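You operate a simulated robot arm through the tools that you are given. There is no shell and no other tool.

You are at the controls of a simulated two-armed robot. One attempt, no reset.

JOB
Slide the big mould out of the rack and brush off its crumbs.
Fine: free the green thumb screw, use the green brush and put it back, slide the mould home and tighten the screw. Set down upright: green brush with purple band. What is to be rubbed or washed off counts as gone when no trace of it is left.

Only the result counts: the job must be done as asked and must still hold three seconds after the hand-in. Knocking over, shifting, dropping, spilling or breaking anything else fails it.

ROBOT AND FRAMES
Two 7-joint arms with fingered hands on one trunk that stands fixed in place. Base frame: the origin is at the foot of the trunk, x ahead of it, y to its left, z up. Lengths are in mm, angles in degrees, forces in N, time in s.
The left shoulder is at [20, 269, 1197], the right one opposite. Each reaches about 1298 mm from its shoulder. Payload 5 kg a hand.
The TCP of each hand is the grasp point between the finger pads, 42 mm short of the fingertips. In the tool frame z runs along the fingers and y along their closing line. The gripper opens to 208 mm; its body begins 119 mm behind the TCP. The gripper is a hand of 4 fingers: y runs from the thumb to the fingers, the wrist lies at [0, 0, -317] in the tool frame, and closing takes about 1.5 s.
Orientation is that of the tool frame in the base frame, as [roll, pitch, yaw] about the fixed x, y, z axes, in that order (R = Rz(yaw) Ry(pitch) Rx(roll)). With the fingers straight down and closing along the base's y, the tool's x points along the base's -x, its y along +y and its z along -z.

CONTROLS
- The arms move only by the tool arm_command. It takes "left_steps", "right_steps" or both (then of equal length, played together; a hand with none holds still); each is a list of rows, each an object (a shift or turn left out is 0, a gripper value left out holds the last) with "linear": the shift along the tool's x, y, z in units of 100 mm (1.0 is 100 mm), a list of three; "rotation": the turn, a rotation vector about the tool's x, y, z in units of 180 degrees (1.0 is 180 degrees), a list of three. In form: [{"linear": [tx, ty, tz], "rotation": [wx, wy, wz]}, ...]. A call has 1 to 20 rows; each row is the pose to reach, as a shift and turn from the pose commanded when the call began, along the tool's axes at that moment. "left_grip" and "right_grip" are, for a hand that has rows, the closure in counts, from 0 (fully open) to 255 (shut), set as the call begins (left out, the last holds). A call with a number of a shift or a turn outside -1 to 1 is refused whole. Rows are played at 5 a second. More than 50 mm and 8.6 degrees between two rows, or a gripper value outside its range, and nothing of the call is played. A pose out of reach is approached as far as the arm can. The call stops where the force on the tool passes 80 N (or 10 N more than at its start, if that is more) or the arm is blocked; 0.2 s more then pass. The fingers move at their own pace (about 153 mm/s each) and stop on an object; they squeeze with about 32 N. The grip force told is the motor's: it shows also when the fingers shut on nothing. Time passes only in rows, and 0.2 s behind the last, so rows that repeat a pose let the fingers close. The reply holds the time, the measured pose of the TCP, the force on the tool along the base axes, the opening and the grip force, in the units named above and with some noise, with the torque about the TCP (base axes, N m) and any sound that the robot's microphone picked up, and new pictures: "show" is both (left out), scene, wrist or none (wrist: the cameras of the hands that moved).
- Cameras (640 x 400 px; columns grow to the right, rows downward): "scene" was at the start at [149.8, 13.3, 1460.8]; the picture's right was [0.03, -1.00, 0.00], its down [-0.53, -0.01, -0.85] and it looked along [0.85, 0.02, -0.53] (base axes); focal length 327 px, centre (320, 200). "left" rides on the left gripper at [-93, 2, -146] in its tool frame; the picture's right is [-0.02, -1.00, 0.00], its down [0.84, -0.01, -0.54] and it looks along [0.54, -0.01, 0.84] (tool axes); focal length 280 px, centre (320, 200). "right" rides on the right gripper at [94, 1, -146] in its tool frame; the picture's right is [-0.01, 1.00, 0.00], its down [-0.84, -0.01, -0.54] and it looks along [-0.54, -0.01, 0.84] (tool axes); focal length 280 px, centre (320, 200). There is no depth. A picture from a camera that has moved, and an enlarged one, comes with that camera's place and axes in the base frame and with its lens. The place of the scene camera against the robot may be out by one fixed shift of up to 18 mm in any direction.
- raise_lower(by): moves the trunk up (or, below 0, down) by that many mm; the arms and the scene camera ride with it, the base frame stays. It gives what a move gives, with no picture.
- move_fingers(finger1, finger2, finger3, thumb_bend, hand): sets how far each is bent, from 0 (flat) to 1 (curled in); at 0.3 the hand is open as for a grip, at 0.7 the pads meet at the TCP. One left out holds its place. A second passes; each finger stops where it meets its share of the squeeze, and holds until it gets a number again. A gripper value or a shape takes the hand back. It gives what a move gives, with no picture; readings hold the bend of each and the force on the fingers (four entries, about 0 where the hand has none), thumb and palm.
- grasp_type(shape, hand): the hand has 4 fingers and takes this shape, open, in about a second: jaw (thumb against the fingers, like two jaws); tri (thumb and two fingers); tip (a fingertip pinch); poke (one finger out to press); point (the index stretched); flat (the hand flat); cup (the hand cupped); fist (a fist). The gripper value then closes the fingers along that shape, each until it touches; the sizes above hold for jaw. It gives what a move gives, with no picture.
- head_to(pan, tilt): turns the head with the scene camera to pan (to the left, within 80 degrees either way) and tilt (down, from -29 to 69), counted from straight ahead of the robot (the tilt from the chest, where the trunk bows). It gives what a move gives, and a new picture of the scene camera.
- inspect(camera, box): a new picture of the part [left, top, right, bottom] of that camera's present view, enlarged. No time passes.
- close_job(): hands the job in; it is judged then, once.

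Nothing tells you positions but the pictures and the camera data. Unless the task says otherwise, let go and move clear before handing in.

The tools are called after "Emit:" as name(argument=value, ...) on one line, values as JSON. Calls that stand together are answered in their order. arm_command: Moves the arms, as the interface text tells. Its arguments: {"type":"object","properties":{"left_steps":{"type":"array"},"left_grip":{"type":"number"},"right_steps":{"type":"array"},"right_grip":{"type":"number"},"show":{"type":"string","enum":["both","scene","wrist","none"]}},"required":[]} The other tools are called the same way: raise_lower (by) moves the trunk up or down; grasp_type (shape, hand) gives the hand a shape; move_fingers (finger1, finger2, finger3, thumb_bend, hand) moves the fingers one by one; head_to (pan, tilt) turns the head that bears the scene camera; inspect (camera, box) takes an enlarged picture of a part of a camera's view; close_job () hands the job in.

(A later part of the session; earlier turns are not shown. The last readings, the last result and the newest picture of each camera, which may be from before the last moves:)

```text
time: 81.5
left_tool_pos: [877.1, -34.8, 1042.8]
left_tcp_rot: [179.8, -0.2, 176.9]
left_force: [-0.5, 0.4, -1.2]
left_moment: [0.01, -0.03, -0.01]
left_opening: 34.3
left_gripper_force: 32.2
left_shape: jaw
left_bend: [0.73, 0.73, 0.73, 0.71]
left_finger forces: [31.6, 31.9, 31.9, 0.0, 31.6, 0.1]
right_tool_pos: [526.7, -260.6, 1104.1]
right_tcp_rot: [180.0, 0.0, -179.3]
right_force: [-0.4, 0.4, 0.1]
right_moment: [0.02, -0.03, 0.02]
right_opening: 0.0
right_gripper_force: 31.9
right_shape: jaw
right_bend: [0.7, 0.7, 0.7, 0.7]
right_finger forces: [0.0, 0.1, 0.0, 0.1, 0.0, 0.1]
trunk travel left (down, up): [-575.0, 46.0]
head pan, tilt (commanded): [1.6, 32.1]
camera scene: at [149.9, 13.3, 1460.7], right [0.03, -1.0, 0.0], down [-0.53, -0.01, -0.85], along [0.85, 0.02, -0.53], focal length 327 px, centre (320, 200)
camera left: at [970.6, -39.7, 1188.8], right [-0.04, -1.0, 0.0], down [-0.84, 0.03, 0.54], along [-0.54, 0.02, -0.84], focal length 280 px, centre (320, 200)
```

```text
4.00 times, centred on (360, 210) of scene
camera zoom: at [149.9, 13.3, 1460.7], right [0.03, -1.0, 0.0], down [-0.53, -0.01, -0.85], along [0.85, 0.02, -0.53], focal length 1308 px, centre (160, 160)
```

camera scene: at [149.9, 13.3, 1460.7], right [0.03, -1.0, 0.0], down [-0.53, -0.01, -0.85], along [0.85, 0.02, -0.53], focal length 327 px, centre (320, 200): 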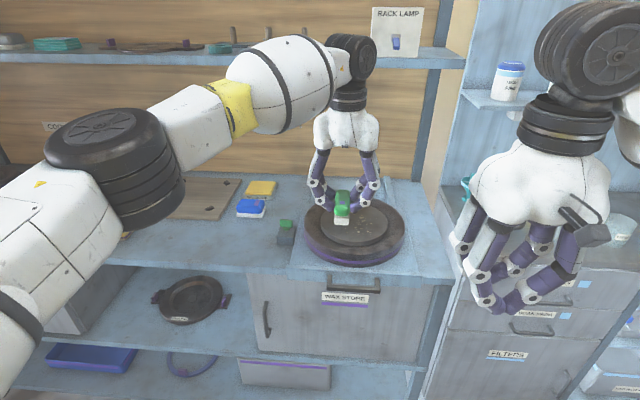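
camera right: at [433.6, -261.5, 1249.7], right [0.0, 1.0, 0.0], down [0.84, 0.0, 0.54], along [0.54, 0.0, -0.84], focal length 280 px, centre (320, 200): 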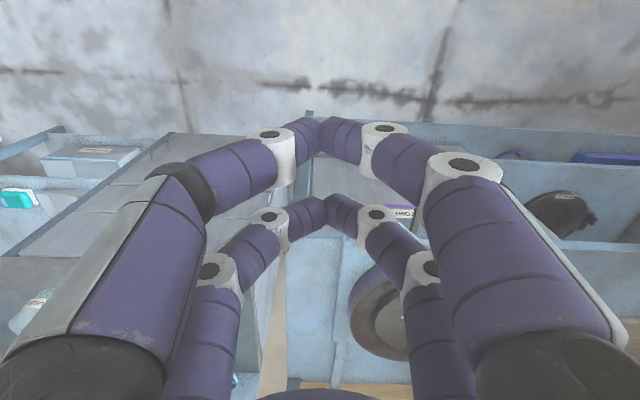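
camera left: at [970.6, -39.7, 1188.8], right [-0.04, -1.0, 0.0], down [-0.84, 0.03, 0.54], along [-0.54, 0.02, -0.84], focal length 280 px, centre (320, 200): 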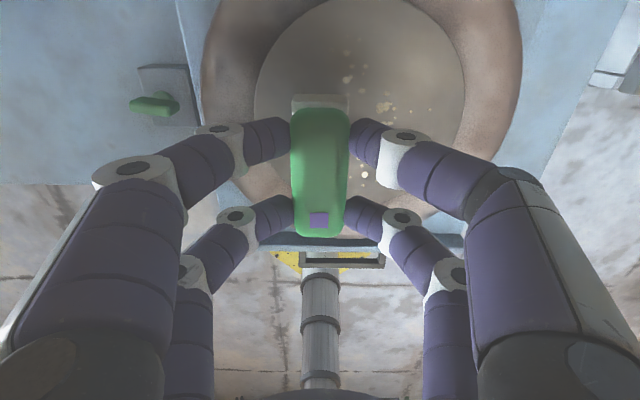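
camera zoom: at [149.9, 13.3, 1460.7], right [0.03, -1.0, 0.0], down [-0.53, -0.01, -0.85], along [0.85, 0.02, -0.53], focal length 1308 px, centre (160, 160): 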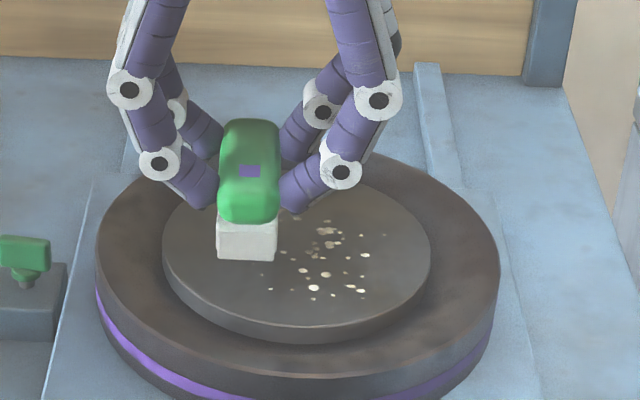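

Now the brush lies along x. Some crumbs already look fainter, so brushing works. I'll test how far right the arm can go in this orientation while still in the air.

Emit:
arm_command(left_steps=[{"linear": [0, -0.15, 0], "rotation": [0, 0.001, 0]}, {"linear": [0, -0.3, 0], "rotation": [0, 0.001, 0]}, {"linear": [0, -0.45, 0], "rotation": [0, 0.001, 0]}, {"linear": [0, -0.6, 0], "rotation": [0, 0.001, 0]}, {"linear": [0, -0.75, 0], "rotation": [0, 0.001, 0]}, {"linear": [0, -0.9, 0], "rotation": [0, 0.001, 0]}, {"linear": [0, -0.9, 0], "rotation": [0, 0.001, 0]}], show="scene")

Emit:
inspect(camera="scene", box=[300, 160, 420, 260])

```text
time: 83.3
left_tool_pos: [897.8, -51.0, 1047.2]
left_tcp_rot: [-179.2, -0.5, -178.5]
left_force: [-0.3, -1.2, -0.5]
left_moment: [0.06, 0.0, -0.02]
left_opening: 34.7
left_gripper_force: 32.1
left_shape: jaw
left_bend: [0.73, 0.73, 0.73, 0.71]
left_finger forces: [31.2, 31.7, 31.7, 0.0, 31.3, 0.1]
left hand out of reach, approached as far as the arm can: row 5, 6, 7
right_tool_pos: [526.4, -260.5, 1102.3]
right_tcp_rot: [-180.0, 0.1, -179.3]
right_force: [0.0, 0.3, -1.1]
right_moment: [-0.05, 0.02, -0.01]
right_opening: 0.0
right_gripper_force: 31.9
right_shape: jaw
right_bend: [0.7, 0.7, 0.7, 0.7]
right_finger forces: [0.0, 0.0, 0.0, 0.1, 0.0, 0.1]
trunk travel left (down, up): [-575.0, 46.0]
head pan, tilt (commanded): [1.6, 32.1]
stopped in row 7 (left hand): the arm was blocked; the commanded pose is now the measured one
camera scene: at [150.3, 13.7, 1460.7], right [0.03, -1.0, 0.0], down [-0.53, -0.01, -0.85], along [0.85, 0.02, -0.53], focal length 327 px, centre (320, 200)
```

scene: 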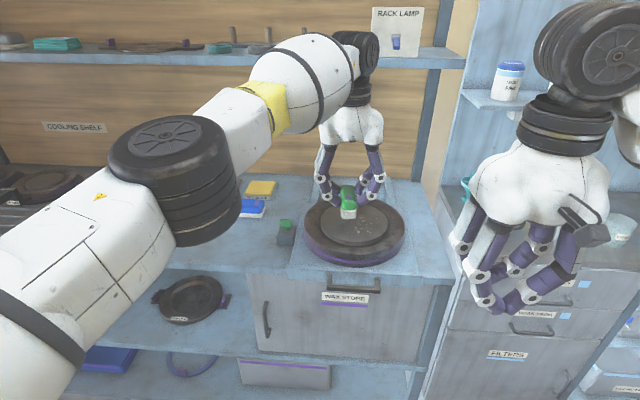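

```text
4.00 times, centred on (360, 210) of scene
camera zoom: at [150.3, 13.7, 1460.7], right [0.03, -1.0, 0.0], down [-0.53, -0.01, -0.85], along [0.85, 0.02, -0.53], focal length 1308 px, centre (160, 160)
```

zoom: 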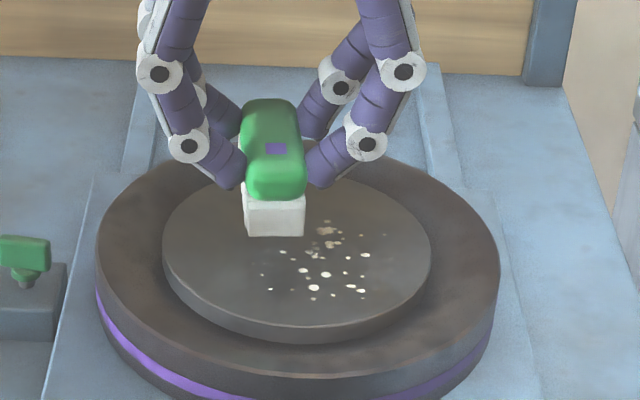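

The reach boundary is about 945 mm from shoulder to wrist. I'll level the hand and come back a little, then raise the trunk (gains reach) and turn the brush's long side radially so it overhangs outward.

Emit:
arm_command(left_steps=[{"linear": [0.1, 0.08, 0], "rotation": [-0.0022, -0.0014, 0]}, {"linear": [0.2, 0.15, 0], "rotation": [-0.0044, -0.0028, 0]}, {"linear": [0.3, 0.22, 0], "rotation": [-0.0044, -0.0028, 0]}, {"linear": [0.3, 0.22, 0], "rotation": [-0.0044, -0.0028, 0]}], show="none")

Emit:
raise_lower(by=45)

```text
time: 84.3
left_tool_pos: [863.8, -35.2, 1045.5]
left_tcp_rot: [179.9, 0.2, -179.0]
left_force: [-0.4, 0.2, -0.6]
left_moment: [0.04, -0.04, 0.0]
left_opening: 34.4
left_gripper_force: 31.7
left_shape: jaw
left_bend: [0.73, 0.73, 0.73, 0.71]
left_finger forces: [31.2, 31.4, 31.6, 0.0, 31.1, 0.0]
right_tool_pos: [526.4, -261.5, 1103.7]
right_tcp_rot: [179.9, 0.0, -179.2]
right_force: [0.3, 0.7, -0.6]
right_moment: [0.05, -0.01, -0.04]
right_opening: 0.0
right_gripper_force: 32.0
right_shape: jaw
right_bend: [0.7, 0.7, 0.7, 0.7]
right_finger forces: [0.0, 0.0, 0.0, 0.0, 0.1, 0.0]
trunk travel left (down, up): [-575.0, 46.0]
head pan, tilt (commanded): [1.6, 32.1]
```

```text
time: 85.2
left_tool_pos: [865.8, -34.9, 1089.4]
left_tcp_rot: [179.8, 0.2, -178.9]
left_force: [0.7, 0.1, -1.1]
left_moment: [0.0, 0.02, 0.03]
left_opening: 34.6
left_gripper_force: 32.2
left_shape: jaw
left_bend: [0.73, 0.73, 0.73, 0.71]
left_finger forces: [31.2, 31.4, 31.6, 0.0, 31.0, 0.1]
right_tool_pos: [526.8, -261.2, 1148.5]
right_tcp_rot: [179.9, -0.1, -179.2]
right_force: [-0.1, -0.7, -0.3]
right_moment: [-0.01, 0.0, 0.02]
right_opening: 0.0
right_gripper_force: 31.9
right_shape: jaw
right_bend: [0.7, 0.7, 0.7, 0.7]
right_finger forces: [0.1, 0.0, 0.0, 0.1, 0.1, 0.0]
trunk travel left (down, up): [-620.0, 1.0]
head pan, tilt (commanded): [1.6, 32.1]
```

The trunk is up 45 mm. Now I turn the brush radially (yaw 159°) and move toward the outer lane over the crumbs, still above the disc.

Emit:
arm_command(left_steps=[{"linear": [-0.1, -0.12, 0.1], "rotation": [0, 0.001, 0.041]}, {"linear": [-0.2, -0.23, 0.2], "rotation": [0, 0.001, 0.082]}, {"linear": [-0.3, -0.35, 0.35], "rotation": [0, 0.001, 0.1228]}, {"linear": [-0.3, -0.35, 0.5], "rotation": [0, 0.001, 0.1228]}, {"linear": [-0.3, -0.35, 0.6], "rotation": [0, 0.001, 0.1228]}, {"linear": [-0.3, -0.35, 0.6], "rotation": [0, 0.001, 0.1228]}], show="scene")

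Emit:
inspect(camera="scene", box=[300, 180, 420, 280])

```text
time: 86.6
left_tool_pos: [894.4, -69.7, 1027.6]
left_tcp_rot: [179.8, -0.2, 159.0]
left_force: [0.5, -0.5, -1.1]
left_moment: [0.02, -0.01, -0.02]
left_opening: 34.6
left_gripper_force: 32.0
left_shape: jaw
left_bend: [0.73, 0.73, 0.73, 0.71]
left_finger forces: [31.0, 31.4, 31.5, 0.0, 31.0, 0.0]
right_tool_pos: [527.1, -261.3, 1148.3]
right_tcp_rot: [179.9, 0.0, -179.2]
right_force: [0.0, -0.1, 0.7]
right_moment: [0.06, 0.04, 0.0]
right_opening: 0.0
right_gripper_force: 31.8
right_shape: jaw
right_bend: [0.7, 0.7, 0.7, 0.7]
right_finger forces: [0.0, 0.1, 0.0, 0.0, 0.0, 0.0]
trunk travel left (down, up): [-620.0, 1.0]
head pan, tilt (commanded): [1.6, 32.1]
camera scene: at [149.0, 13.2, 1506.0], right [0.03, -1.0, 0.0], down [-0.53, -0.02, -0.85], along [0.85, 0.02, -0.53], focal length 327 px, centre (320, 200)
```

scene: 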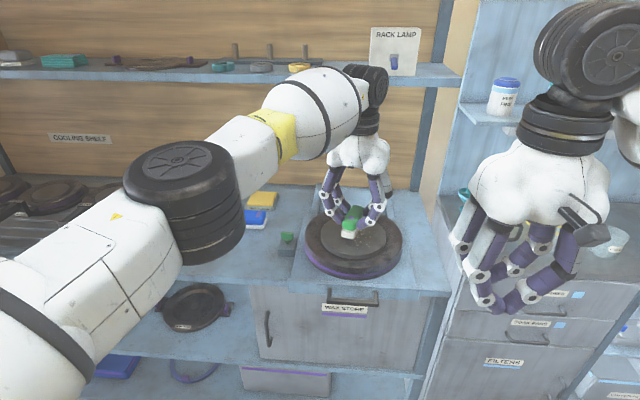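

```text
4.00 times, centred on (360, 230) of scene
camera zoom: at [149.0, 13.2, 1506.0], right [0.03, -1.0, 0.0], down [-0.53, -0.02, -0.85], along [0.85, 0.02, -0.53], focal length 1308 px, centre (160, 80)
```

zoom: 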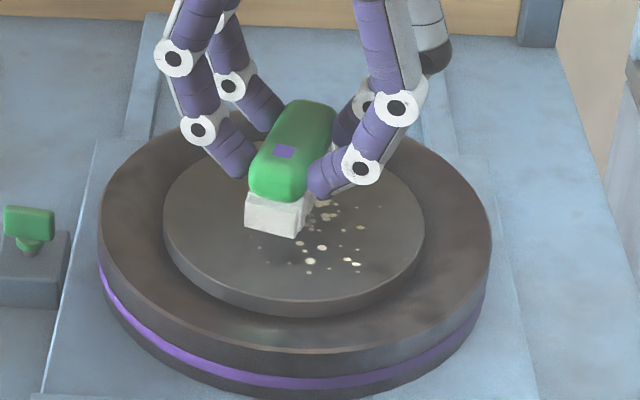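

The outer lane is reachable. I'll move in the air to the right end of the lane, then lower for contact.

Emit:
arm_command(left_steps=[{"linear": [0, -0.15, 0]}, {"linear": [0, -0.3, 0]}, {"linear": [0, -0.45, 0]}, {"linear": [0, -0.6, 0]}, {"linear": [0, -0.6, 0.08]}, {"linear": [0, -0.6, 0.14]}, {"linear": [0, -0.6, 0.18]}, {"linear": [0, -0.6, 0.18]}], show="scene")

Emit:
inspect(camera="scene", box=[300, 180, 420, 280])

```text
time: 88.6
left_tool_pos: [921.1, -33.5, 1025.7]
left_tcp_rot: [-179.4, 0.8, 165.2]
left_force: [0.2, -1.0, -1.1]
left_moment: [0.13, -0.03, 0.02]
left_opening: 34.3
left_gripper_force: 32.3
left_shape: jaw
left_bend: [0.73, 0.73, 0.73, 0.71]
left_finger forces: [31.0, 31.5, 31.4, 0.0, 31.0, 0.0]
left hand out of reach, approached as far as the arm can: row 3, 4, 5, 6, 7
right_tool_pos: [525.8, -260.7, 1147.9]
right_tcp_rot: [179.9, 0.0, -179.2]
right_force: [-0.2, -0.1, 0.8]
right_moment: [0.01, 0.0, 0.0]
right_opening: 0.0
right_gripper_force: 31.9
right_shape: jaw
right_bend: [0.7, 0.7, 0.7, 0.7]
right_finger forces: [0.0, 0.0, 0.1, 0.0, 0.0, 0.0]
trunk travel left (down, up): [-620.0, 1.0]
head pan, tilt (commanded): [1.6, 32.1]
stopped in row 8 (left hand): the arm was blocked; the commanded pose is now the measured one
camera scene: at [149.1, 12.9, 1505.9], right [0.03, -1.0, 0.0], down [-0.53, -0.01, -0.85], along [0.85, 0.02, -0.53], focal length 327 px, centre (320, 200)
```

scene: 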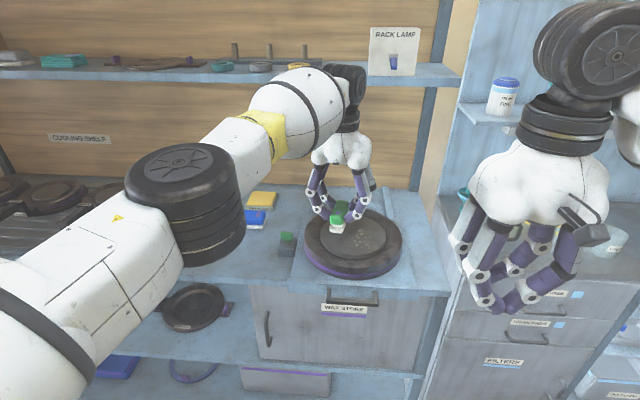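

```text
4.00 times, centred on (360, 230) of scene
camera zoom: at [149.1, 12.9, 1505.9], right [0.03, -1.0, 0.0], down [-0.53, -0.01, -0.85], along [0.85, 0.02, -0.53], focal length 1308 px, centre (160, 80)
```

zoom: 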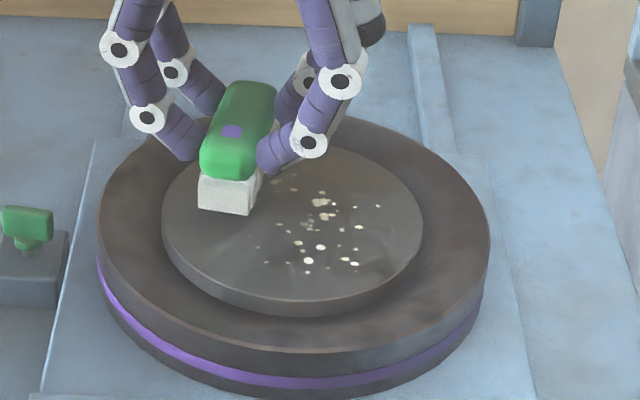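

The limit is really a joint limit that depends on the wrist turn. I'll back off, level, and turn the other way (yaw ~87°, long side along y) to see whether that reaches further right.

Emit:
arm_command(left_steps=[{"linear": [0.15, -0.02, -0.1], "rotation": [-0.0033, 0.0044, 0]}, {"linear": [0.3, -0.05, -0.2], "rotation": [-0.0033, 0.0044, 0]}, {"linear": [0.4, -0.07, -0.2], "rotation": [-0.0033, 0.0044, 0]}, {"linear": [0.4, -0.07, -0.2], "rotation": [-0.0033, 0.0044, 0]}], show="none")

Emit:
arm_command(left_steps=[{"rotation": [0, 0, 0.0433]}, {"rotation": [0, 0, 0.0866]}, {"rotation": [0, 0, 0.13]}, {"rotation": [0, 0, 0.1732]}, {"rotation": [0, 0, 0.2165]}, {"rotation": [0, 0, 0.26]}, {"rotation": [0, 0, 0.303]}, {"rotation": [0, 0, 0.3464]}, {"rotation": [0, 0, 0.39]}, {"rotation": [0, 0, 0.433]}, {"rotation": [0, 0, 0.433]}], show="scene")

```text
time: 89.6
left_tool_pos: [877.8, -35.2, 1046.3]
left_tcp_rot: [-179.9, 0.0, 164.8]
left_force: [-0.4, 0.6, -0.5]
left_moment: [0.04, -0.05, 0.0]
left_opening: 34.5
left_gripper_force: 32.0
left_shape: jaw
left_bend: [0.73, 0.73, 0.73, 0.71]
left_finger forces: [30.9, 31.4, 31.3, 0.0, 30.8, 0.1]
right_tool_pos: [525.5, -260.6, 1149.1]
right_tcp_rot: [179.9, -0.1, -179.2]
right_force: [-0.6, 0.3, -0.6]
right_moment: [0.06, 0.04, 0.03]
right_opening: 0.0
right_gripper_force: 32.2
right_shape: jaw
right_bend: [0.7, 0.7, 0.7, 0.7]
right_finger forces: [0.0, 0.1, 0.0, 0.1, 0.0, 0.0]
trunk travel left (down, up): [-620.0, 1.0]
head pan, tilt (commanded): [1.6, 32.1]
```

```text
time: 92.0
left_tool_pos: [878.8, -35.9, 1043.9]
left_tcp_rot: [180.0, 0.2, 86.8]
left_force: [-0.7, -1.4, -0.8]
left_moment: [-0.01, -0.02, 0.0]
left_opening: 34.4
left_gripper_force: 32.7
left_shape: jaw
left_bend: [0.73, 0.73, 0.73, 0.71]
left_finger forces: [30.9, 31.3, 31.3, 0.0, 30.7, 0.1]
right_tool_pos: [527.5, -261.2, 1148.6]
right_tcp_rot: [179.9, 0.0, -179.3]
right_force: [-0.3, 1.0, -0.2]
right_moment: [0.02, -0.03, 0.04]
right_opening: 0.0
right_gripper_force: 32.0
right_shape: jaw
right_bend: [0.7, 0.7, 0.7, 0.7]
right_finger forces: [0.1, 0.0, 0.1, 0.0, 0.0, 0.1]
trunk travel left (down, up): [-620.0, 1.0]
head pan, tilt (commanded): [1.6, 32.1]
camera scene: at [149.2, 13.3, 1505.8], right [0.03, -1.0, 0.0], down [-0.53, -0.01, -0.85], along [0.85, 0.02, -0.53], focal length 327 px, centre (320, 200)
```

scene: 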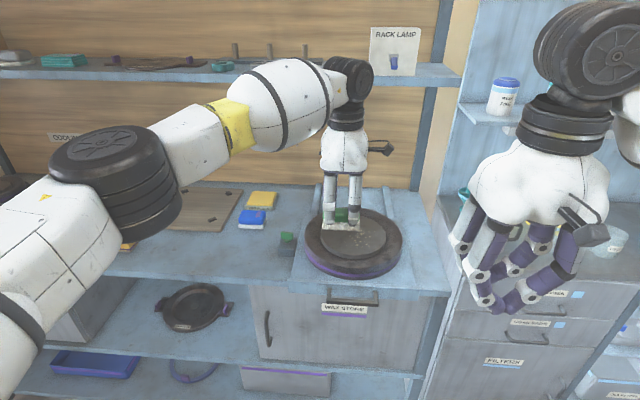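

Now test motion to the right in this orientation, still in the air.

Emit:
arm_command(left_steps=[{"linear": [-0.15, 0, 0]}, {"linear": [-0.3, 0, 0]}, {"linear": [-0.45, 0, 0]}, {"linear": [-0.6, 0, 0]}, {"linear": [-0.7, 0, 0]}, {"linear": [-0.7, 0, 0]}], show="scene")

Emit:
inspect(camera="scene", box=[300, 180, 420, 280])

```text
time: 93.4
left_tool_pos: [883.0, -89.4, 1047.1]
left_tcp_rot: [180.0, 0.3, 88.0]
left_force: [-0.8, -1.2, -0.5]
left_moment: [0.11, -0.08, 0.0]
left_opening: 34.6
left_gripper_force: 32.2
left_shape: jaw
left_bend: [0.73, 0.73, 0.73, 0.71]
left_finger forces: [31.0, 31.2, 31.2, 0.1, 30.9, 0.0]
right_tool_pos: [525.8, -263.2, 1148.3]
right_tcp_rot: [179.9, -0.1, -179.2]
right_force: [0.5, -1.0, 0.1]
right_moment: [0.14, -0.08, -0.02]
right_opening: 0.1
right_gripper_force: 32.3
right_shape: jaw
right_bend: [0.7, 0.7, 0.7, 0.7]
right_finger forces: [0.0, 0.0, 0.1, 0.0, 0.1, 0.0]
trunk travel left (down, up): [-620.0, 1.0]
head pan, tilt (commanded): [1.6, 32.1]
camera scene: at [148.7, 12.1, 1505.9], right [0.03, -1.0, 0.0], down [-0.53, -0.01, -0.85], along [0.85, 0.02, -0.53], focal length 327 px, centre (320, 200)
```

scene: 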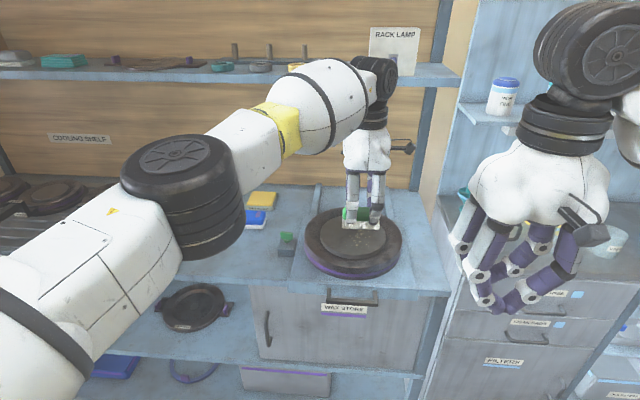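

```text
4.00 times, centred on (360, 230) of scene
camera zoom: at [148.7, 12.1, 1505.9], right [0.03, -1.0, 0.0], down [-0.53, -0.01, -0.85], along [0.85, 0.02, -0.53], focal length 1308 px, centre (160, 80)
```

zoom: 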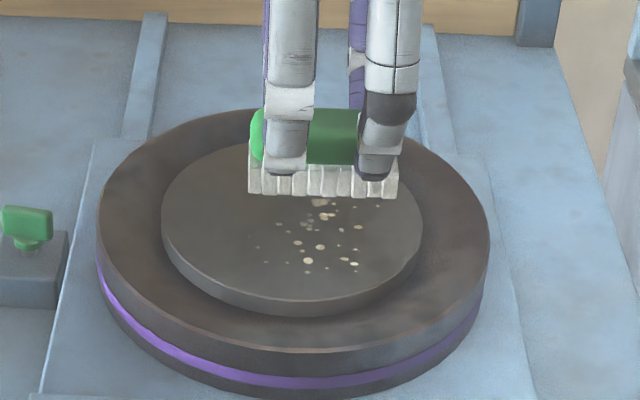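

This orientation reaches further (TCP y ≈ -90, so the brush covers to y ≈ -138). Let me let it settle to see the true position.

Emit:
arm_command(left_steps=[{"linear": [0, 0, 0]}, {"linear": [0.1, 0, 0]}, {"linear": [0.1, 0, 0]}, {"linear": [0.1, 0, 0]}], show="none")

```text
time: 94.4
left_tool_pos: [875.5, -95.4, 1045.0]
left_tcp_rot: [-180.0, 0.1, 86.8]
left_force: [0.3, 0.0, -1.0]
left_moment: [0.05, 0.0, -0.02]
left_opening: 34.5
left_gripper_force: 31.8
left_shape: jaw
left_bend: [0.73, 0.73, 0.73, 0.71]
left_finger forces: [30.9, 31.3, 31.3, 0.0, 30.9, 0.0]
right_tool_pos: [525.7, -262.2, 1148.8]
right_tcp_rot: [179.9, 0.0, -179.1]
right_force: [0.2, 0.2, 0.8]
right_moment: [0.06, -0.05, -0.01]
right_opening: 0.1
right_gripper_force: 31.7
right_shape: jaw
right_bend: [0.7, 0.7, 0.7, 0.7]
right_finger forces: [0.0, 0.1, 0.0, 0.0, 0.1, 0.0]
trunk travel left (down, up): [-620.0, 1.0]
head pan, tilt (commanded): [1.6, 32.1]
```

It reached (875, -95). I'll lower here to light contact and sweep left 100 mm and back.

Emit:
arm_command(left_steps=[{"linear": [0, 0, 0.12]}, {"linear": [0, 0, 0.24]}, {"linear": [0, 0, 0.33]}, {"linear": [0, 0, 0.365]}, {"linear": [0, 0, 0.375]}, {"linear": [0, 0, 0.375]}], show="none")

Emit:
arm_command(left_steps=[{"linear": [0.1, 0, 0]}, {"linear": [0.2, 0, 0]}, {"linear": [0.3, 0, 0]}, {"linear": [0.4, 0, 0]}, {"linear": [0.5, 0, 0]}, {"linear": [0.6, 0, 0]}, {"linear": [0.7, 0, 0]}, {"linear": [0.8, 0, 0]}, {"linear": [0.9, 0, 0]}, {"linear": [1.0, 0, 0]}, {"linear": [0.9, 0, 0]}, {"linear": [0.8, 0, 0]}, {"linear": [0.7, 0, 0]}, {"linear": [0.6, 0, 0]}, {"linear": [0.5, 0, 0]}, {"linear": [0.4, 0, 0]}, {"linear": [0.3, 0, 0]}, {"linear": [0.2, 0, 0]}, {"linear": [0.1, 0, 0]}, {"linear": [0, 0, 0]}], show="scene")

Emit:
inspect(camera="scene", box=[300, 180, 420, 280])

```text
time: 95.8
left_tool_pos: [875.6, -94.3, 1010.1]
left_tcp_rot: [180.0, 0.1, 87.0]
left_force: [1.7, -0.1, 22.0]
left_moment: [0.09, 0.02, 0.01]
left_opening: 34.6
left_gripper_force: 31.9
left_shape: jaw
left_bend: [0.73, 0.73, 0.73, 0.71]
left_finger forces: [32.5, 33.3, 32.3, 0.0, 31.8, 0.1]
right_tool_pos: [525.1, -260.3, 1149.0]
right_tcp_rot: [179.9, 0.0, -179.3]
right_force: [-0.4, -0.1, 0.0]
right_moment: [-0.01, -0.01, 0.03]
right_opening: 0.0
right_gripper_force: 31.8
right_shape: jaw
right_bend: [0.7, 0.7, 0.7, 0.7]
right_finger forces: [0.0, 0.0, 0.0, 0.1, 0.1, 0.0]
trunk travel left (down, up): [-620.0, 1.0]
head pan, tilt (commanded): [1.6, 32.1]
```

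```text
time: 100.0
left_tool_pos: [873.7, -95.3, 1009.0]
left_tcp_rot: [180.0, 0.0, 86.8]
left_force: [-0.1, 3.9, 23.0]
left_moment: [0.28, 0.03, -0.01]
left_opening: 34.7
left_gripper_force: 32.1
left_shape: jaw
left_bend: [0.73, 0.73, 0.73, 0.71]
left_finger forces: [33.0, 34.2, 34.2, 0.0, 33.7, 0.0]
right_tool_pos: [526.0, -261.4, 1149.1]
right_tcp_rot: [179.8, -0.1, -179.2]
right_force: [-0.3, -1.4, 0.2]
right_moment: [0.06, -0.02, 0.0]
right_opening: 0.0
right_gripper_force: 32.1
right_shape: jaw
right_bend: [0.7, 0.7, 0.7, 0.7]
right_finger forces: [0.0, 0.1, 0.0, 0.1, 0.0, 0.0]
trunk travel left (down, up): [-620.0, 1.0]
head pan, tilt (commanded): [1.6, 32.1]
camera scene: at [147.6, 13.5, 1506.0], right [0.03, -1.0, 0.0], down [-0.53, -0.01, -0.85], along [0.85, 0.02, -0.53], focal length 327 px, centre (320, 200)
```

scene: 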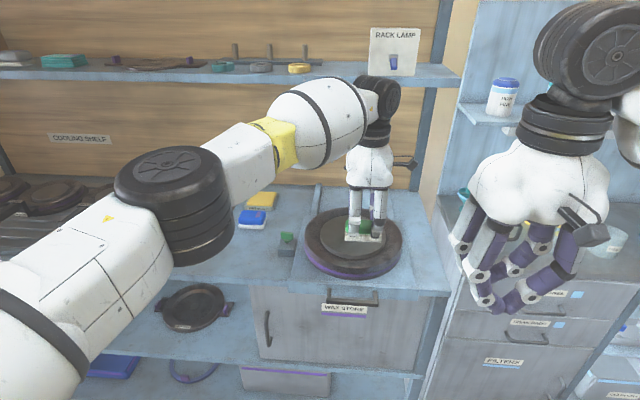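

```text
4.00 times, centred on (360, 230) of scene
camera zoom: at [147.6, 13.5, 1506.0], right [0.03, -1.0, 0.0], down [-0.53, -0.01, -0.85], along [0.85, 0.02, -0.53], focal length 1308 px, centre (160, 80)
```

zoom: 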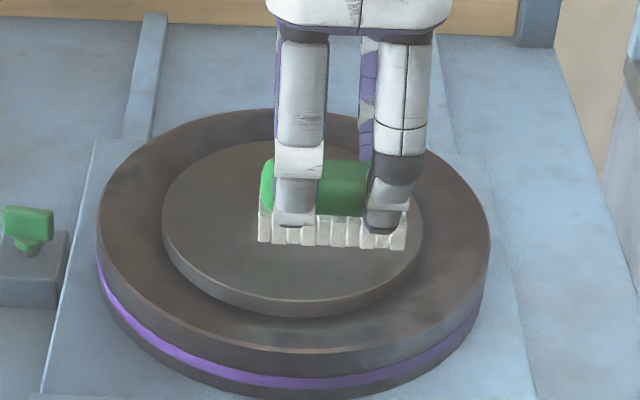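

The visible part of the disc looks clean now. I'll lift and move aside to check the whole disc.

Emit:
arm_command(left_steps=[{"linear": [0, 0, -0.1]}, {"linear": [0, 0, -0.3]}, {"linear": [0.15, 0, -0.4]}, {"linear": [0.3, 0, -0.4]}, {"linear": [0.45, 0, -0.4]}, {"linear": [0.6, 0, -0.4]}, {"linear": [0.75, 0, -0.4]}, {"linear": [0.9, 0, -0.4]}, {"linear": [1.0, 0, -0.4]}, {"linear": [1.0, 0, -0.4]}], show="both")

Emit:
inspect(camera="scene", box=[300, 180, 420, 280])

Emit:
inspect(camera="right", box=[320, 200, 480, 400])

```text
time: 102.2
left_tool_pos: [882.3, 5.7, 1047.6]
left_tcp_rot: [180.0, 0.1, 87.0]
left_force: [-0.5, -0.5, -0.4]
left_moment: [0.02, -0.03, 0.02]
left_opening: 34.6
left_gripper_force: 32.7
left_shape: jaw
left_bend: [0.73, 0.73, 0.73, 0.71]
left_finger forces: [31.5, 32.6, 32.5, 0.1, 31.5, 0.0]
right_tool_pos: [526.5, -261.2, 1148.3]
right_tcp_rot: [179.9, 0.0, -179.1]
right_force: [-0.2, 0.2, -0.3]
right_moment: [0.04, 0.0, 0.02]
right_opening: 0.0
right_gripper_force: 32.4
right_shape: jaw
right_bend: [0.7, 0.7, 0.7, 0.7]
right_finger forces: [0.0, 0.0, 0.1, 0.0, 0.0, 0.1]
trunk travel left (down, up): [-620.0, 1.0]
head pan, tilt (commanded): [1.6, 32.1]
camera scene: at [149.2, 13.1, 1505.8], right [0.03, -1.0, 0.0], down [-0.53, -0.01, -0.85], along [0.85, 0.02, -0.53], focal length 327 px, centre (320, 200)
camera left: at [878.3, -87.6, 1194.0], right [-1.0, 0.04, 0.0], down [0.03, 0.84, 0.54], along [0.02, 0.54, -0.84], focal length 280 px, centre (320, 200)
```

scene: 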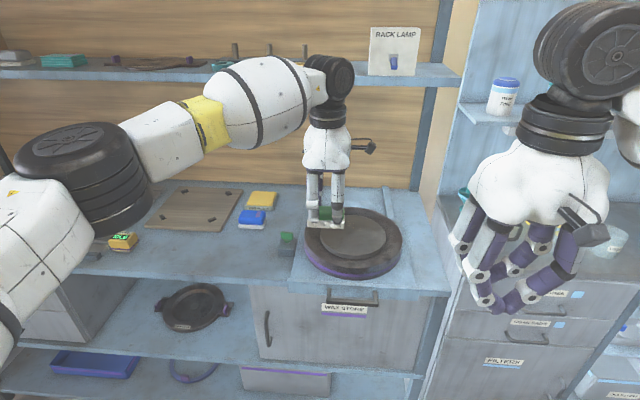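
left: 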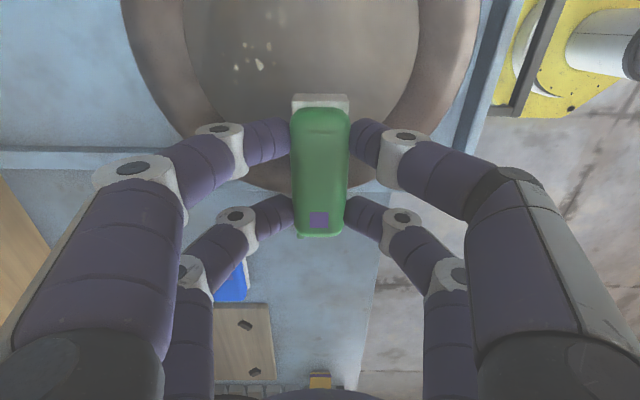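

```text
4.00 times, centred on (360, 230) of scene
camera zoom: at [149.2, 13.1, 1505.8], right [0.03, -1.0, 0.0], down [-0.53, -0.01, -0.85], along [0.85, 0.02, -0.53], focal length 1308 px, centre (160, 80)
```

zoom: 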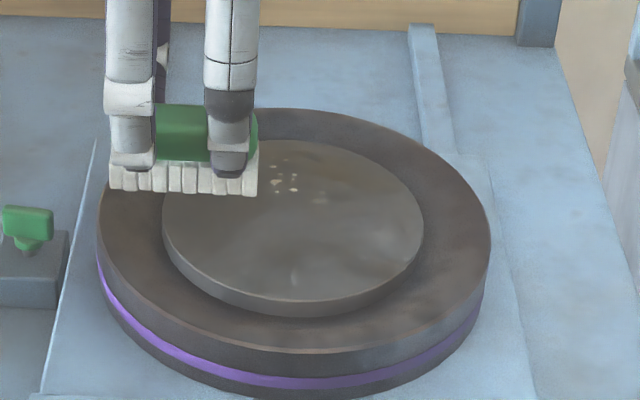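

```text
2.00 times, centred on (400, 300) of right
camera zoom: at [433.4, -261.3, 1294.6], right [0.0, 1.0, 0.0], down [0.84, 0.0, 0.54], along [0.54, 0.0, -0.84], focal length 561 px, centre (160, 0)
```

zoom: 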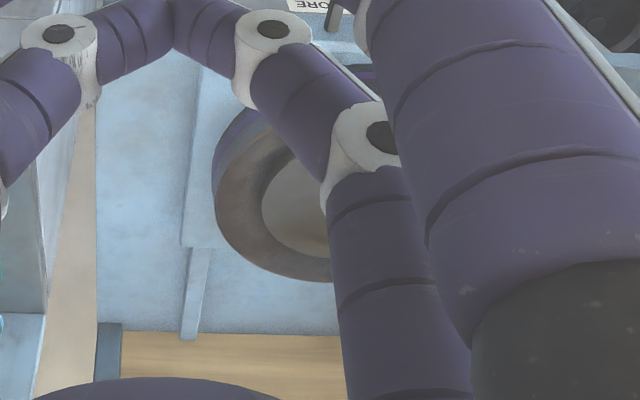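

Only a few crumbs remain at the far edge, around x 919–951, y -92 to -55. I'll turn the brush radially again so its end overhangs outward, and go to the start of that lane in the air.

Emit:
arm_command(left_steps=[{"linear": [-0.03, 0.04, 0], "rotation": [0, 0, -0.04]}, {"linear": [-0.06, 0.07, 0], "rotation": [0, 0, -0.08]}, {"linear": [-0.09, 0.11, 0], "rotation": [0, 0, -0.12]}, {"linear": [-0.12, 0.15, 0], "rotation": [0, 0, -0.16]}, {"linear": [-0.15, 0.18, 0], "rotation": [0, 0, -0.2]}, {"linear": [-0.18, 0.22, 0], "rotation": [0, 0, -0.24]}, {"linear": [-0.21, 0.26, 0], "rotation": [0, 0, -0.28]}, {"linear": [-0.24, 0.3, 0], "rotation": [0, 0, -0.32]}, {"linear": [-0.26, 0.33, 0], "rotation": [0, 0, -0.36]}, {"linear": [-0.272, 0.355, 0], "rotation": [0, 0, -0.4]}, {"linear": [-0.272, 0.355, 0], "rotation": [0, 0, -0.4]}, {"linear": [-0.272, 0.355, 0], "rotation": [0, 0, -0.4]}], show="both")

Emit:
inspect(camera="scene", box=[300, 180, 420, 280])

Emit:
inspect(camera="left", box=[240, 0, 480, 150])

```text
time: 104.8
left_tool_pos: [916.2, -23.6, 1047.6]
left_tcp_rot: [-179.9, 0.0, 158.8]
left_force: [-0.2, -0.2, -0.1]
left_moment: [0.02, 0.02, 0.0]
left_opening: 34.5
left_gripper_force: 31.4
left_shape: jaw
left_bend: [0.73, 0.73, 0.73, 0.71]
left_finger forces: [31.5, 32.6, 32.5, 0.0, 31.5, 0.0]
right_tool_pos: [526.7, -261.0, 1148.6]
right_tcp_rot: [180.0, 0.0, -179.1]
right_force: [-0.3, 0.8, -0.1]
right_moment: [0.02, 0.04, -0.02]
right_opening: 0.1
right_gripper_force: 31.9
right_shape: jaw
right_bend: [0.7, 0.7, 0.7, 0.7]
right_finger forces: [0.0, 0.0, 0.0, 0.0, 0.0, 0.1]
trunk travel left (down, up): [-620.0, 1.0]
head pan, tilt (commanded): [1.6, 32.1]
camera scene: at [149.2, 13.2, 1505.8], right [0.03, -1.0, 0.0], down [-0.53, -0.01, -0.85], along [0.85, 0.02, -0.53], focal length 327 px, centre (320, 200)
camera left: at [1002.8, -55.5, 1193.4], right [-0.35, -0.94, 0.0], down [-0.79, 0.29, 0.54], along [-0.51, 0.18, -0.84], focal length 280 px, centre (320, 200)
```

scene: 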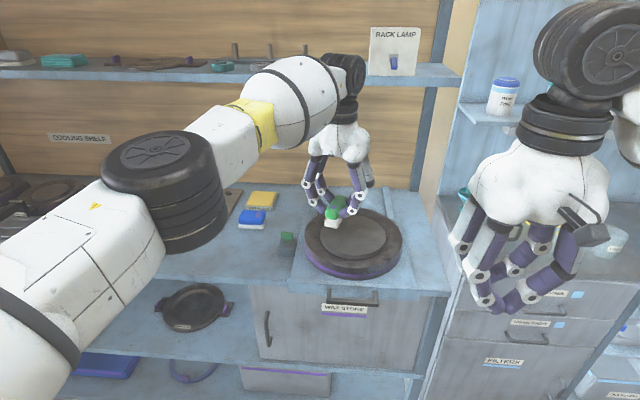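
left: 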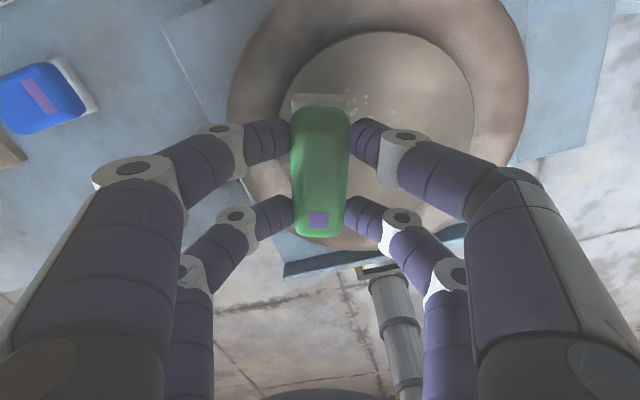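

```text
4.00 times, centred on (360, 230) of scene
camera zoom: at [149.2, 13.2, 1505.8], right [0.03, -1.0, 0.0], down [-0.53, -0.01, -0.85], along [0.85, 0.02, -0.53], focal length 1308 px, centre (160, 80)
```

zoom: 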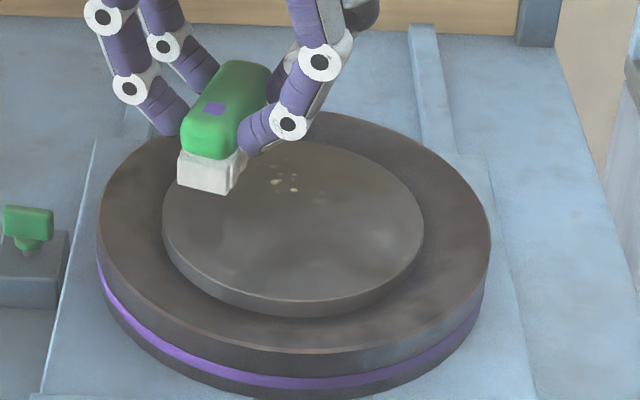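

```text
2.67 times, centred on (360, 75) of left
camera zoom: at [1002.8, -55.5, 1193.4], right [-0.35, -0.94, 0.0], down [-0.79, 0.29, 0.54], along [-0.51, 0.18, -0.84], focal length 748 px, centre (213, 533)
```

zoom: 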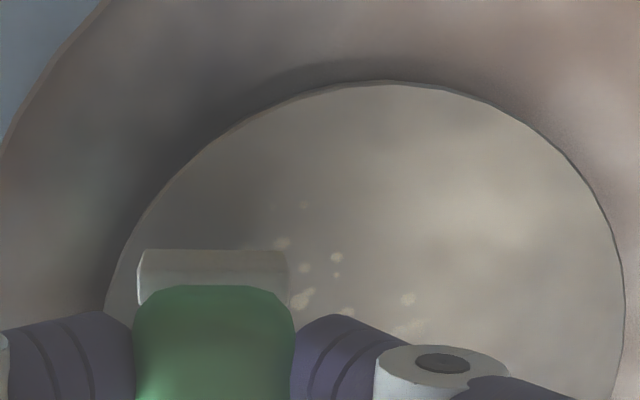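

The remaining crumbs lie at (903…956, -95…-58). I'll first test the sweep path in the air, 6 mm further outward.

Emit:
arm_command(left_steps=[{"linear": [-0.06, 0, 0]}, {"linear": [-0.06, -0.15, 0]}, {"linear": [-0.06, -0.3, 0]}, {"linear": [-0.06, -0.45, 0]}, {"linear": [-0.06, -0.6, 0]}, {"linear": [-0.06, -0.6, 0]}], show="none")

```text
time: 106.4
left_tool_pos: [921.0, -18.6, 1049.2]
left_tcp_rot: [-179.4, 0.2, 162.3]
left_force: [-0.1, 1.1, -0.8]
left_moment: [-0.14, 0.02, 0.0]
left_opening: 34.3
left_gripper_force: 31.9
left_shape: jaw
left_bend: [0.73, 0.73, 0.73, 0.71]
left_finger forces: [31.5, 32.2, 32.2, 0.0, 31.3, 0.0]
left hand out of reach, approached as far as the arm can: row 1, 2, 3, 4, 5, 6
right_tool_pos: [527.5, -259.4, 1148.4]
right_tcp_rot: [180.0, -0.1, -179.2]
right_force: [-0.1, -0.2, -0.1]
right_moment: [-0.16, 0.03, -0.01]
right_opening: 0.0
right_gripper_force: 32.4
right_shape: jaw
right_bend: [0.7, 0.7, 0.7, 0.7]
right_finger forces: [0.0, 0.1, 0.1, 0.0, 0.1, 0.0]
trunk travel left (down, up): [-620.0, 1.0]
head pan, tilt (commanded): [1.6, 32.1]
stopped in row 6 (left hand): the arm was blocked; the commanded pose is now the measured one
```

Slightly out of reach at that height; reach improves when lowered. I'll level, come back a touch, and lower close to the disc before going outward.

Emit:
arm_command(left_steps=[{"linear": [0.03, -0.05, 0.05], "rotation": [-0.0033, 0.0011, 0.0183]}, {"linear": [0.03, -0.108, 0.15], "rotation": [-0.0033, 0.0011, 0.0183]}, {"linear": [0.03, -0.108, 0.25], "rotation": [-0.0033, 0.0011, 0.0183]}, {"linear": [0.03, -0.108, 0.33], "rotation": [-0.0033, 0.0011, 0.0183]}, {"linear": [0.03, -0.108, 0.33], "rotation": [-0.0033, 0.0011, 0.0183]}], show="none")

```text
time: 107.6
left_tool_pos: [912.1, -36.3, 1017.2]
left_tcp_rot: [179.9, 0.0, 158.5]
left_force: [-0.3, -0.4, 0.0]
left_moment: [-0.01, 0.01, 0.01]
left_opening: 34.5
left_gripper_force: 32.5
left_shape: jaw
left_bend: [0.73, 0.73, 0.73, 0.71]
left_finger forces: [31.4, 32.2, 32.1, 0.0, 31.4, 0.0]
right_tool_pos: [527.5, -261.3, 1148.6]
right_tcp_rot: [179.9, -0.1, -179.2]
right_force: [0.6, 0.0, -0.7]
right_moment: [-0.01, -0.02, 0.05]
right_opening: 0.0
right_gripper_force: 32.0
right_shape: jaw
right_bend: [0.7, 0.7, 0.7, 0.7]
right_finger forces: [0.1, 0.1, 0.1, 0.0, 0.0, 0.0]
trunk travel left (down, up): [-620.0, 1.0]
head pan, tilt (commanded): [1.6, 32.1]
```

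Now lower to light contact.

Emit:
arm_command(left_steps=[{"linear": [0, 0, 0.05]}, {"linear": [0, 0, 0.08]}, {"linear": [-0.02, 0, 0.092]}, {"linear": [-0.02, 0, 0.092]}], show="none")

```text
time: 108.6
left_tool_pos: [913.7, -35.8, 1009.7]
left_tcp_rot: [180.0, 0.1, 158.6]
left_force: [-1.7, 2.8, 26.6]
left_moment: [0.08, 0.18, -0.06]
left_opening: 34.7
left_gripper_force: 32.1
left_shape: jaw
left_bend: [0.73, 0.73, 0.73, 0.71]
left_finger forces: [33.3, 34.9, 32.8, 0.0, 32.5, 0.1]
right_tool_pos: [525.9, -261.4, 1149.4]
right_tcp_rot: [179.9, 0.1, -179.2]
right_force: [0.0, -1.0, -0.9]
right_moment: [0.01, 0.03, -0.01]
right_opening: 0.0
right_gripper_force: 32.0
right_shape: jaw
right_bend: [0.7, 0.7, 0.7, 0.7]
right_finger forces: [0.0, 0.0, 0.0, 0.0, 0.1, 0.0]
trunk travel left (down, up): [-620.0, 1.0]
head pan, tilt (commanded): [1.6, 32.1]
```

About 26 N of contact. I'll sweep to the right (pressing toward the stop side), lift, return and repeat.

Emit:
arm_command(left_steps=[{"linear": [-0.02, -0.08, 0.088]}, {"linear": [-0.02, -0.16, 0.088]}, {"linear": [-0.02, -0.24, 0.088]}, {"linear": [-0.02, -0.32, 0.088]}, {"linear": [-0.02, -0.4, 0.088]}, {"linear": [-0.02, -0.48, 0.088]}, {"linear": [-0.02, -0.56, 0.088]}, {"linear": [-0.01, -0.56, 0.0]}, {"linear": [0, -0.56, -0.1]}, {"linear": [0, -0.56, -0.1]}], show="scene")

Emit:
inspect(camera="scene", box=[300, 180, 420, 280])

```text
time: 110.0
left_tool_pos: [932.0, -7.8, 1005.7]
left_tcp_rot: [180.0, 0.6, 163.3]
left_force: [2.1, -15.1, 48.2]
left_moment: [-0.74, 0.22, 0.03]
left_opening: 38.0
left_gripper_force: 32.1
left_shape: jaw
left_bend: [0.74, 0.74, 0.74, 0.71]
left_finger forces: [30.7, 31.6, 38.3, 0.0, 39.1, 0.1]
right_tool_pos: [524.9, -260.2, 1149.2]
right_tcp_rot: [-180.0, 0.0, -179.1]
right_force: [0.5, 1.5, 0.2]
right_moment: [-0.28, 0.19, 0.01]
right_opening: 0.2
right_gripper_force: 31.7
right_shape: jaw
right_bend: [0.7, 0.7, 0.7, 0.7]
right_finger forces: [0.0, 0.1, 0.1, 0.0, 0.0, 0.0]
trunk travel left (down, up): [-620.0, 1.0]
head pan, tilt (commanded): [1.6, 32.1]
stopped in row 7 (left hand): the force on the tool passed its limit at 104 N (the readings are from after the stop); the commanded pose is now the measured one
camera scene: at [147.6, 14.6, 1505.9], right [0.03, -1.0, 0.0], down [-0.53, -0.02, -0.85], along [0.85, 0.02, -0.53], focal length 327 px, centre (320, 200)
```

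scene: 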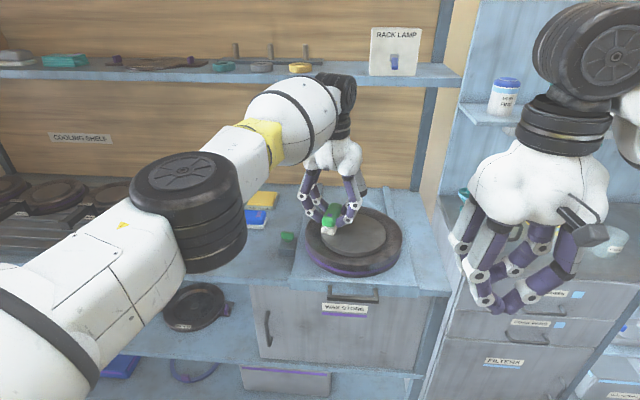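

```text
4.00 times, centred on (360, 230) of scene
camera zoom: at [147.6, 14.6, 1505.9], right [0.03, -1.0, 0.0], down [-0.53, -0.02, -0.85], along [0.85, 0.02, -0.53], focal length 1308 px, centre (160, 80)
```

zoom: 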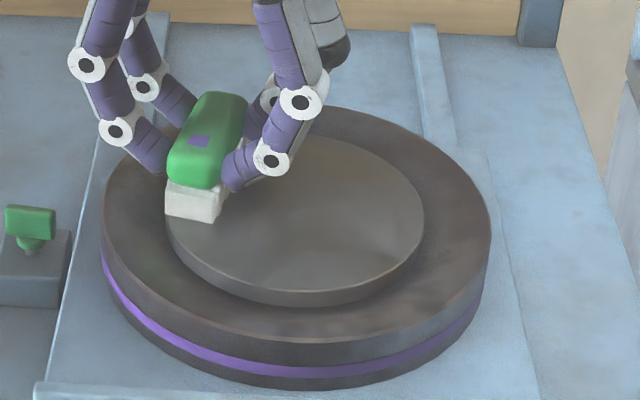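

The IK slid off to the side and pressed harder than intended. I'll lift straight up now and inspect the brush and disc.

Emit:
arm_command(left_steps=[{"linear": [0.02, 0, -0.1]}, {"linear": [0.05, 0, -0.2]}, {"linear": [0.1, 0, -0.4]}, {"linear": [0.15, 0, -0.6]}, {"linear": [0.15, 0, -0.6]}], show="both")

Emit:
inspect(camera="scene", box=[280, 150, 440, 310])

Emit:
inspect(camera="left", box=[240, 0, 480, 150])

```text
time: 111.2
left_tool_pos: [914.5, -9.5, 1058.9]
left_tcp_rot: [179.9, 0.3, 162.8]
left_force: [-1.0, -0.2, -1.7]
left_moment: [-0.04, 0.05, -0.01]
left_opening: 35.3
left_gripper_force: 32.2
left_shape: jaw
left_bend: [0.74, 0.74, 0.73, 0.7]
left_finger forces: [30.1, 29.6, 30.2, 0.0, 29.5, 0.0]
right_tool_pos: [527.8, -261.8, 1147.6]
right_tcp_rot: [179.9, -0.1, -179.3]
right_force: [0.0, -0.6, -0.1]
right_moment: [0.04, 0.02, 0.01]
right_opening: 0.1
right_gripper_force: 31.9
right_shape: jaw
right_bend: [0.7, 0.7, 0.7, 0.7]
right_finger forces: [0.0, 0.0, 0.0, 0.0, 0.0, 0.0]
trunk travel left (down, up): [-620.0, 1.0]
head pan, tilt (commanded): [1.6, 32.1]
camera scene: at [149.6, 13.1, 1505.7], right [0.03, -1.0, 0.0], down [-0.53, -0.01, -0.85], along [0.85, 0.02, -0.53], focal length 327 px, centre (320, 200)
camera left: at [1003.6, -36.9, 1206.2], right [-0.28, -0.96, 0.0], down [-0.81, 0.24, 0.53], along [-0.51, 0.15, -0.84], focal length 280 px, centre (320, 200)
```

scene: 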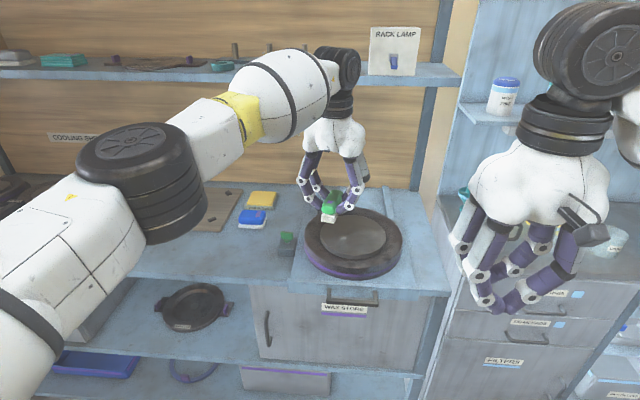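
left: 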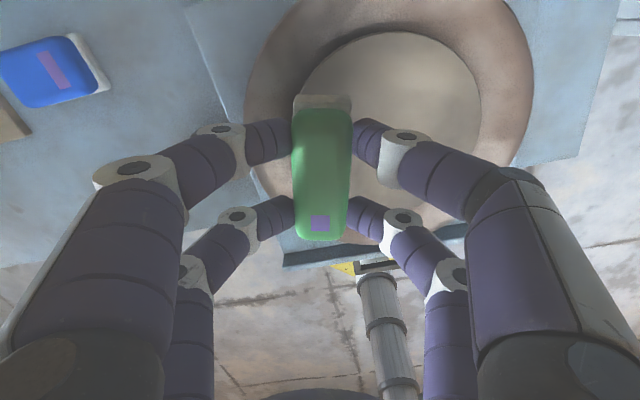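

```text
2.50 times, centred on (360, 230) of scene
camera zoom: at [149.6, 13.1, 1505.7], right [0.03, -1.0, 0.0], down [-0.53, -0.01, -0.85], along [0.85, 0.02, -0.53], focal length 818 px, centre (220, 125)
```

zoom: 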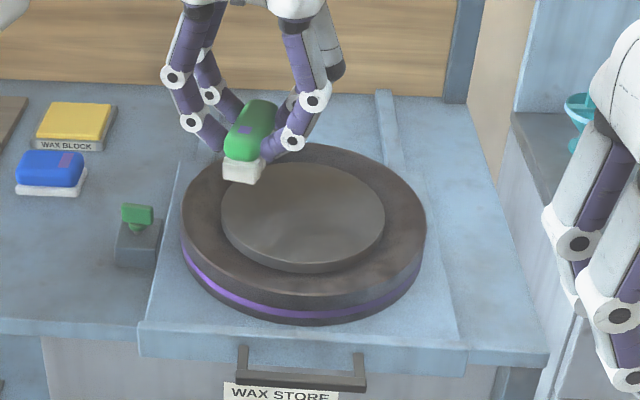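

```text
2.67 times, centred on (360, 75) of left
camera zoom: at [1003.6, -36.9, 1206.2], right [-0.28, -0.96, 0.0], down [-0.81, 0.24, 0.53], along [-0.51, 0.15, -0.84], focal length 748 px, centre (213, 533)
```

zoom: 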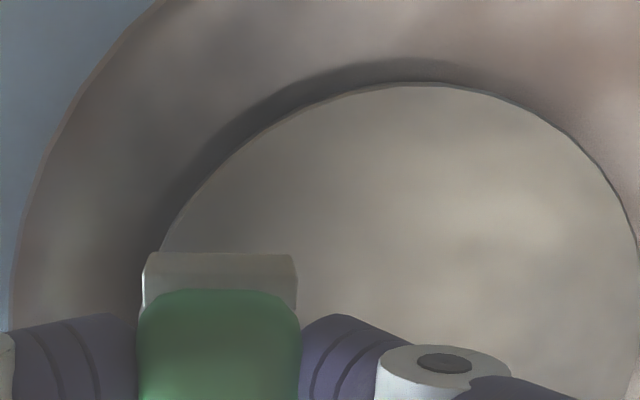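

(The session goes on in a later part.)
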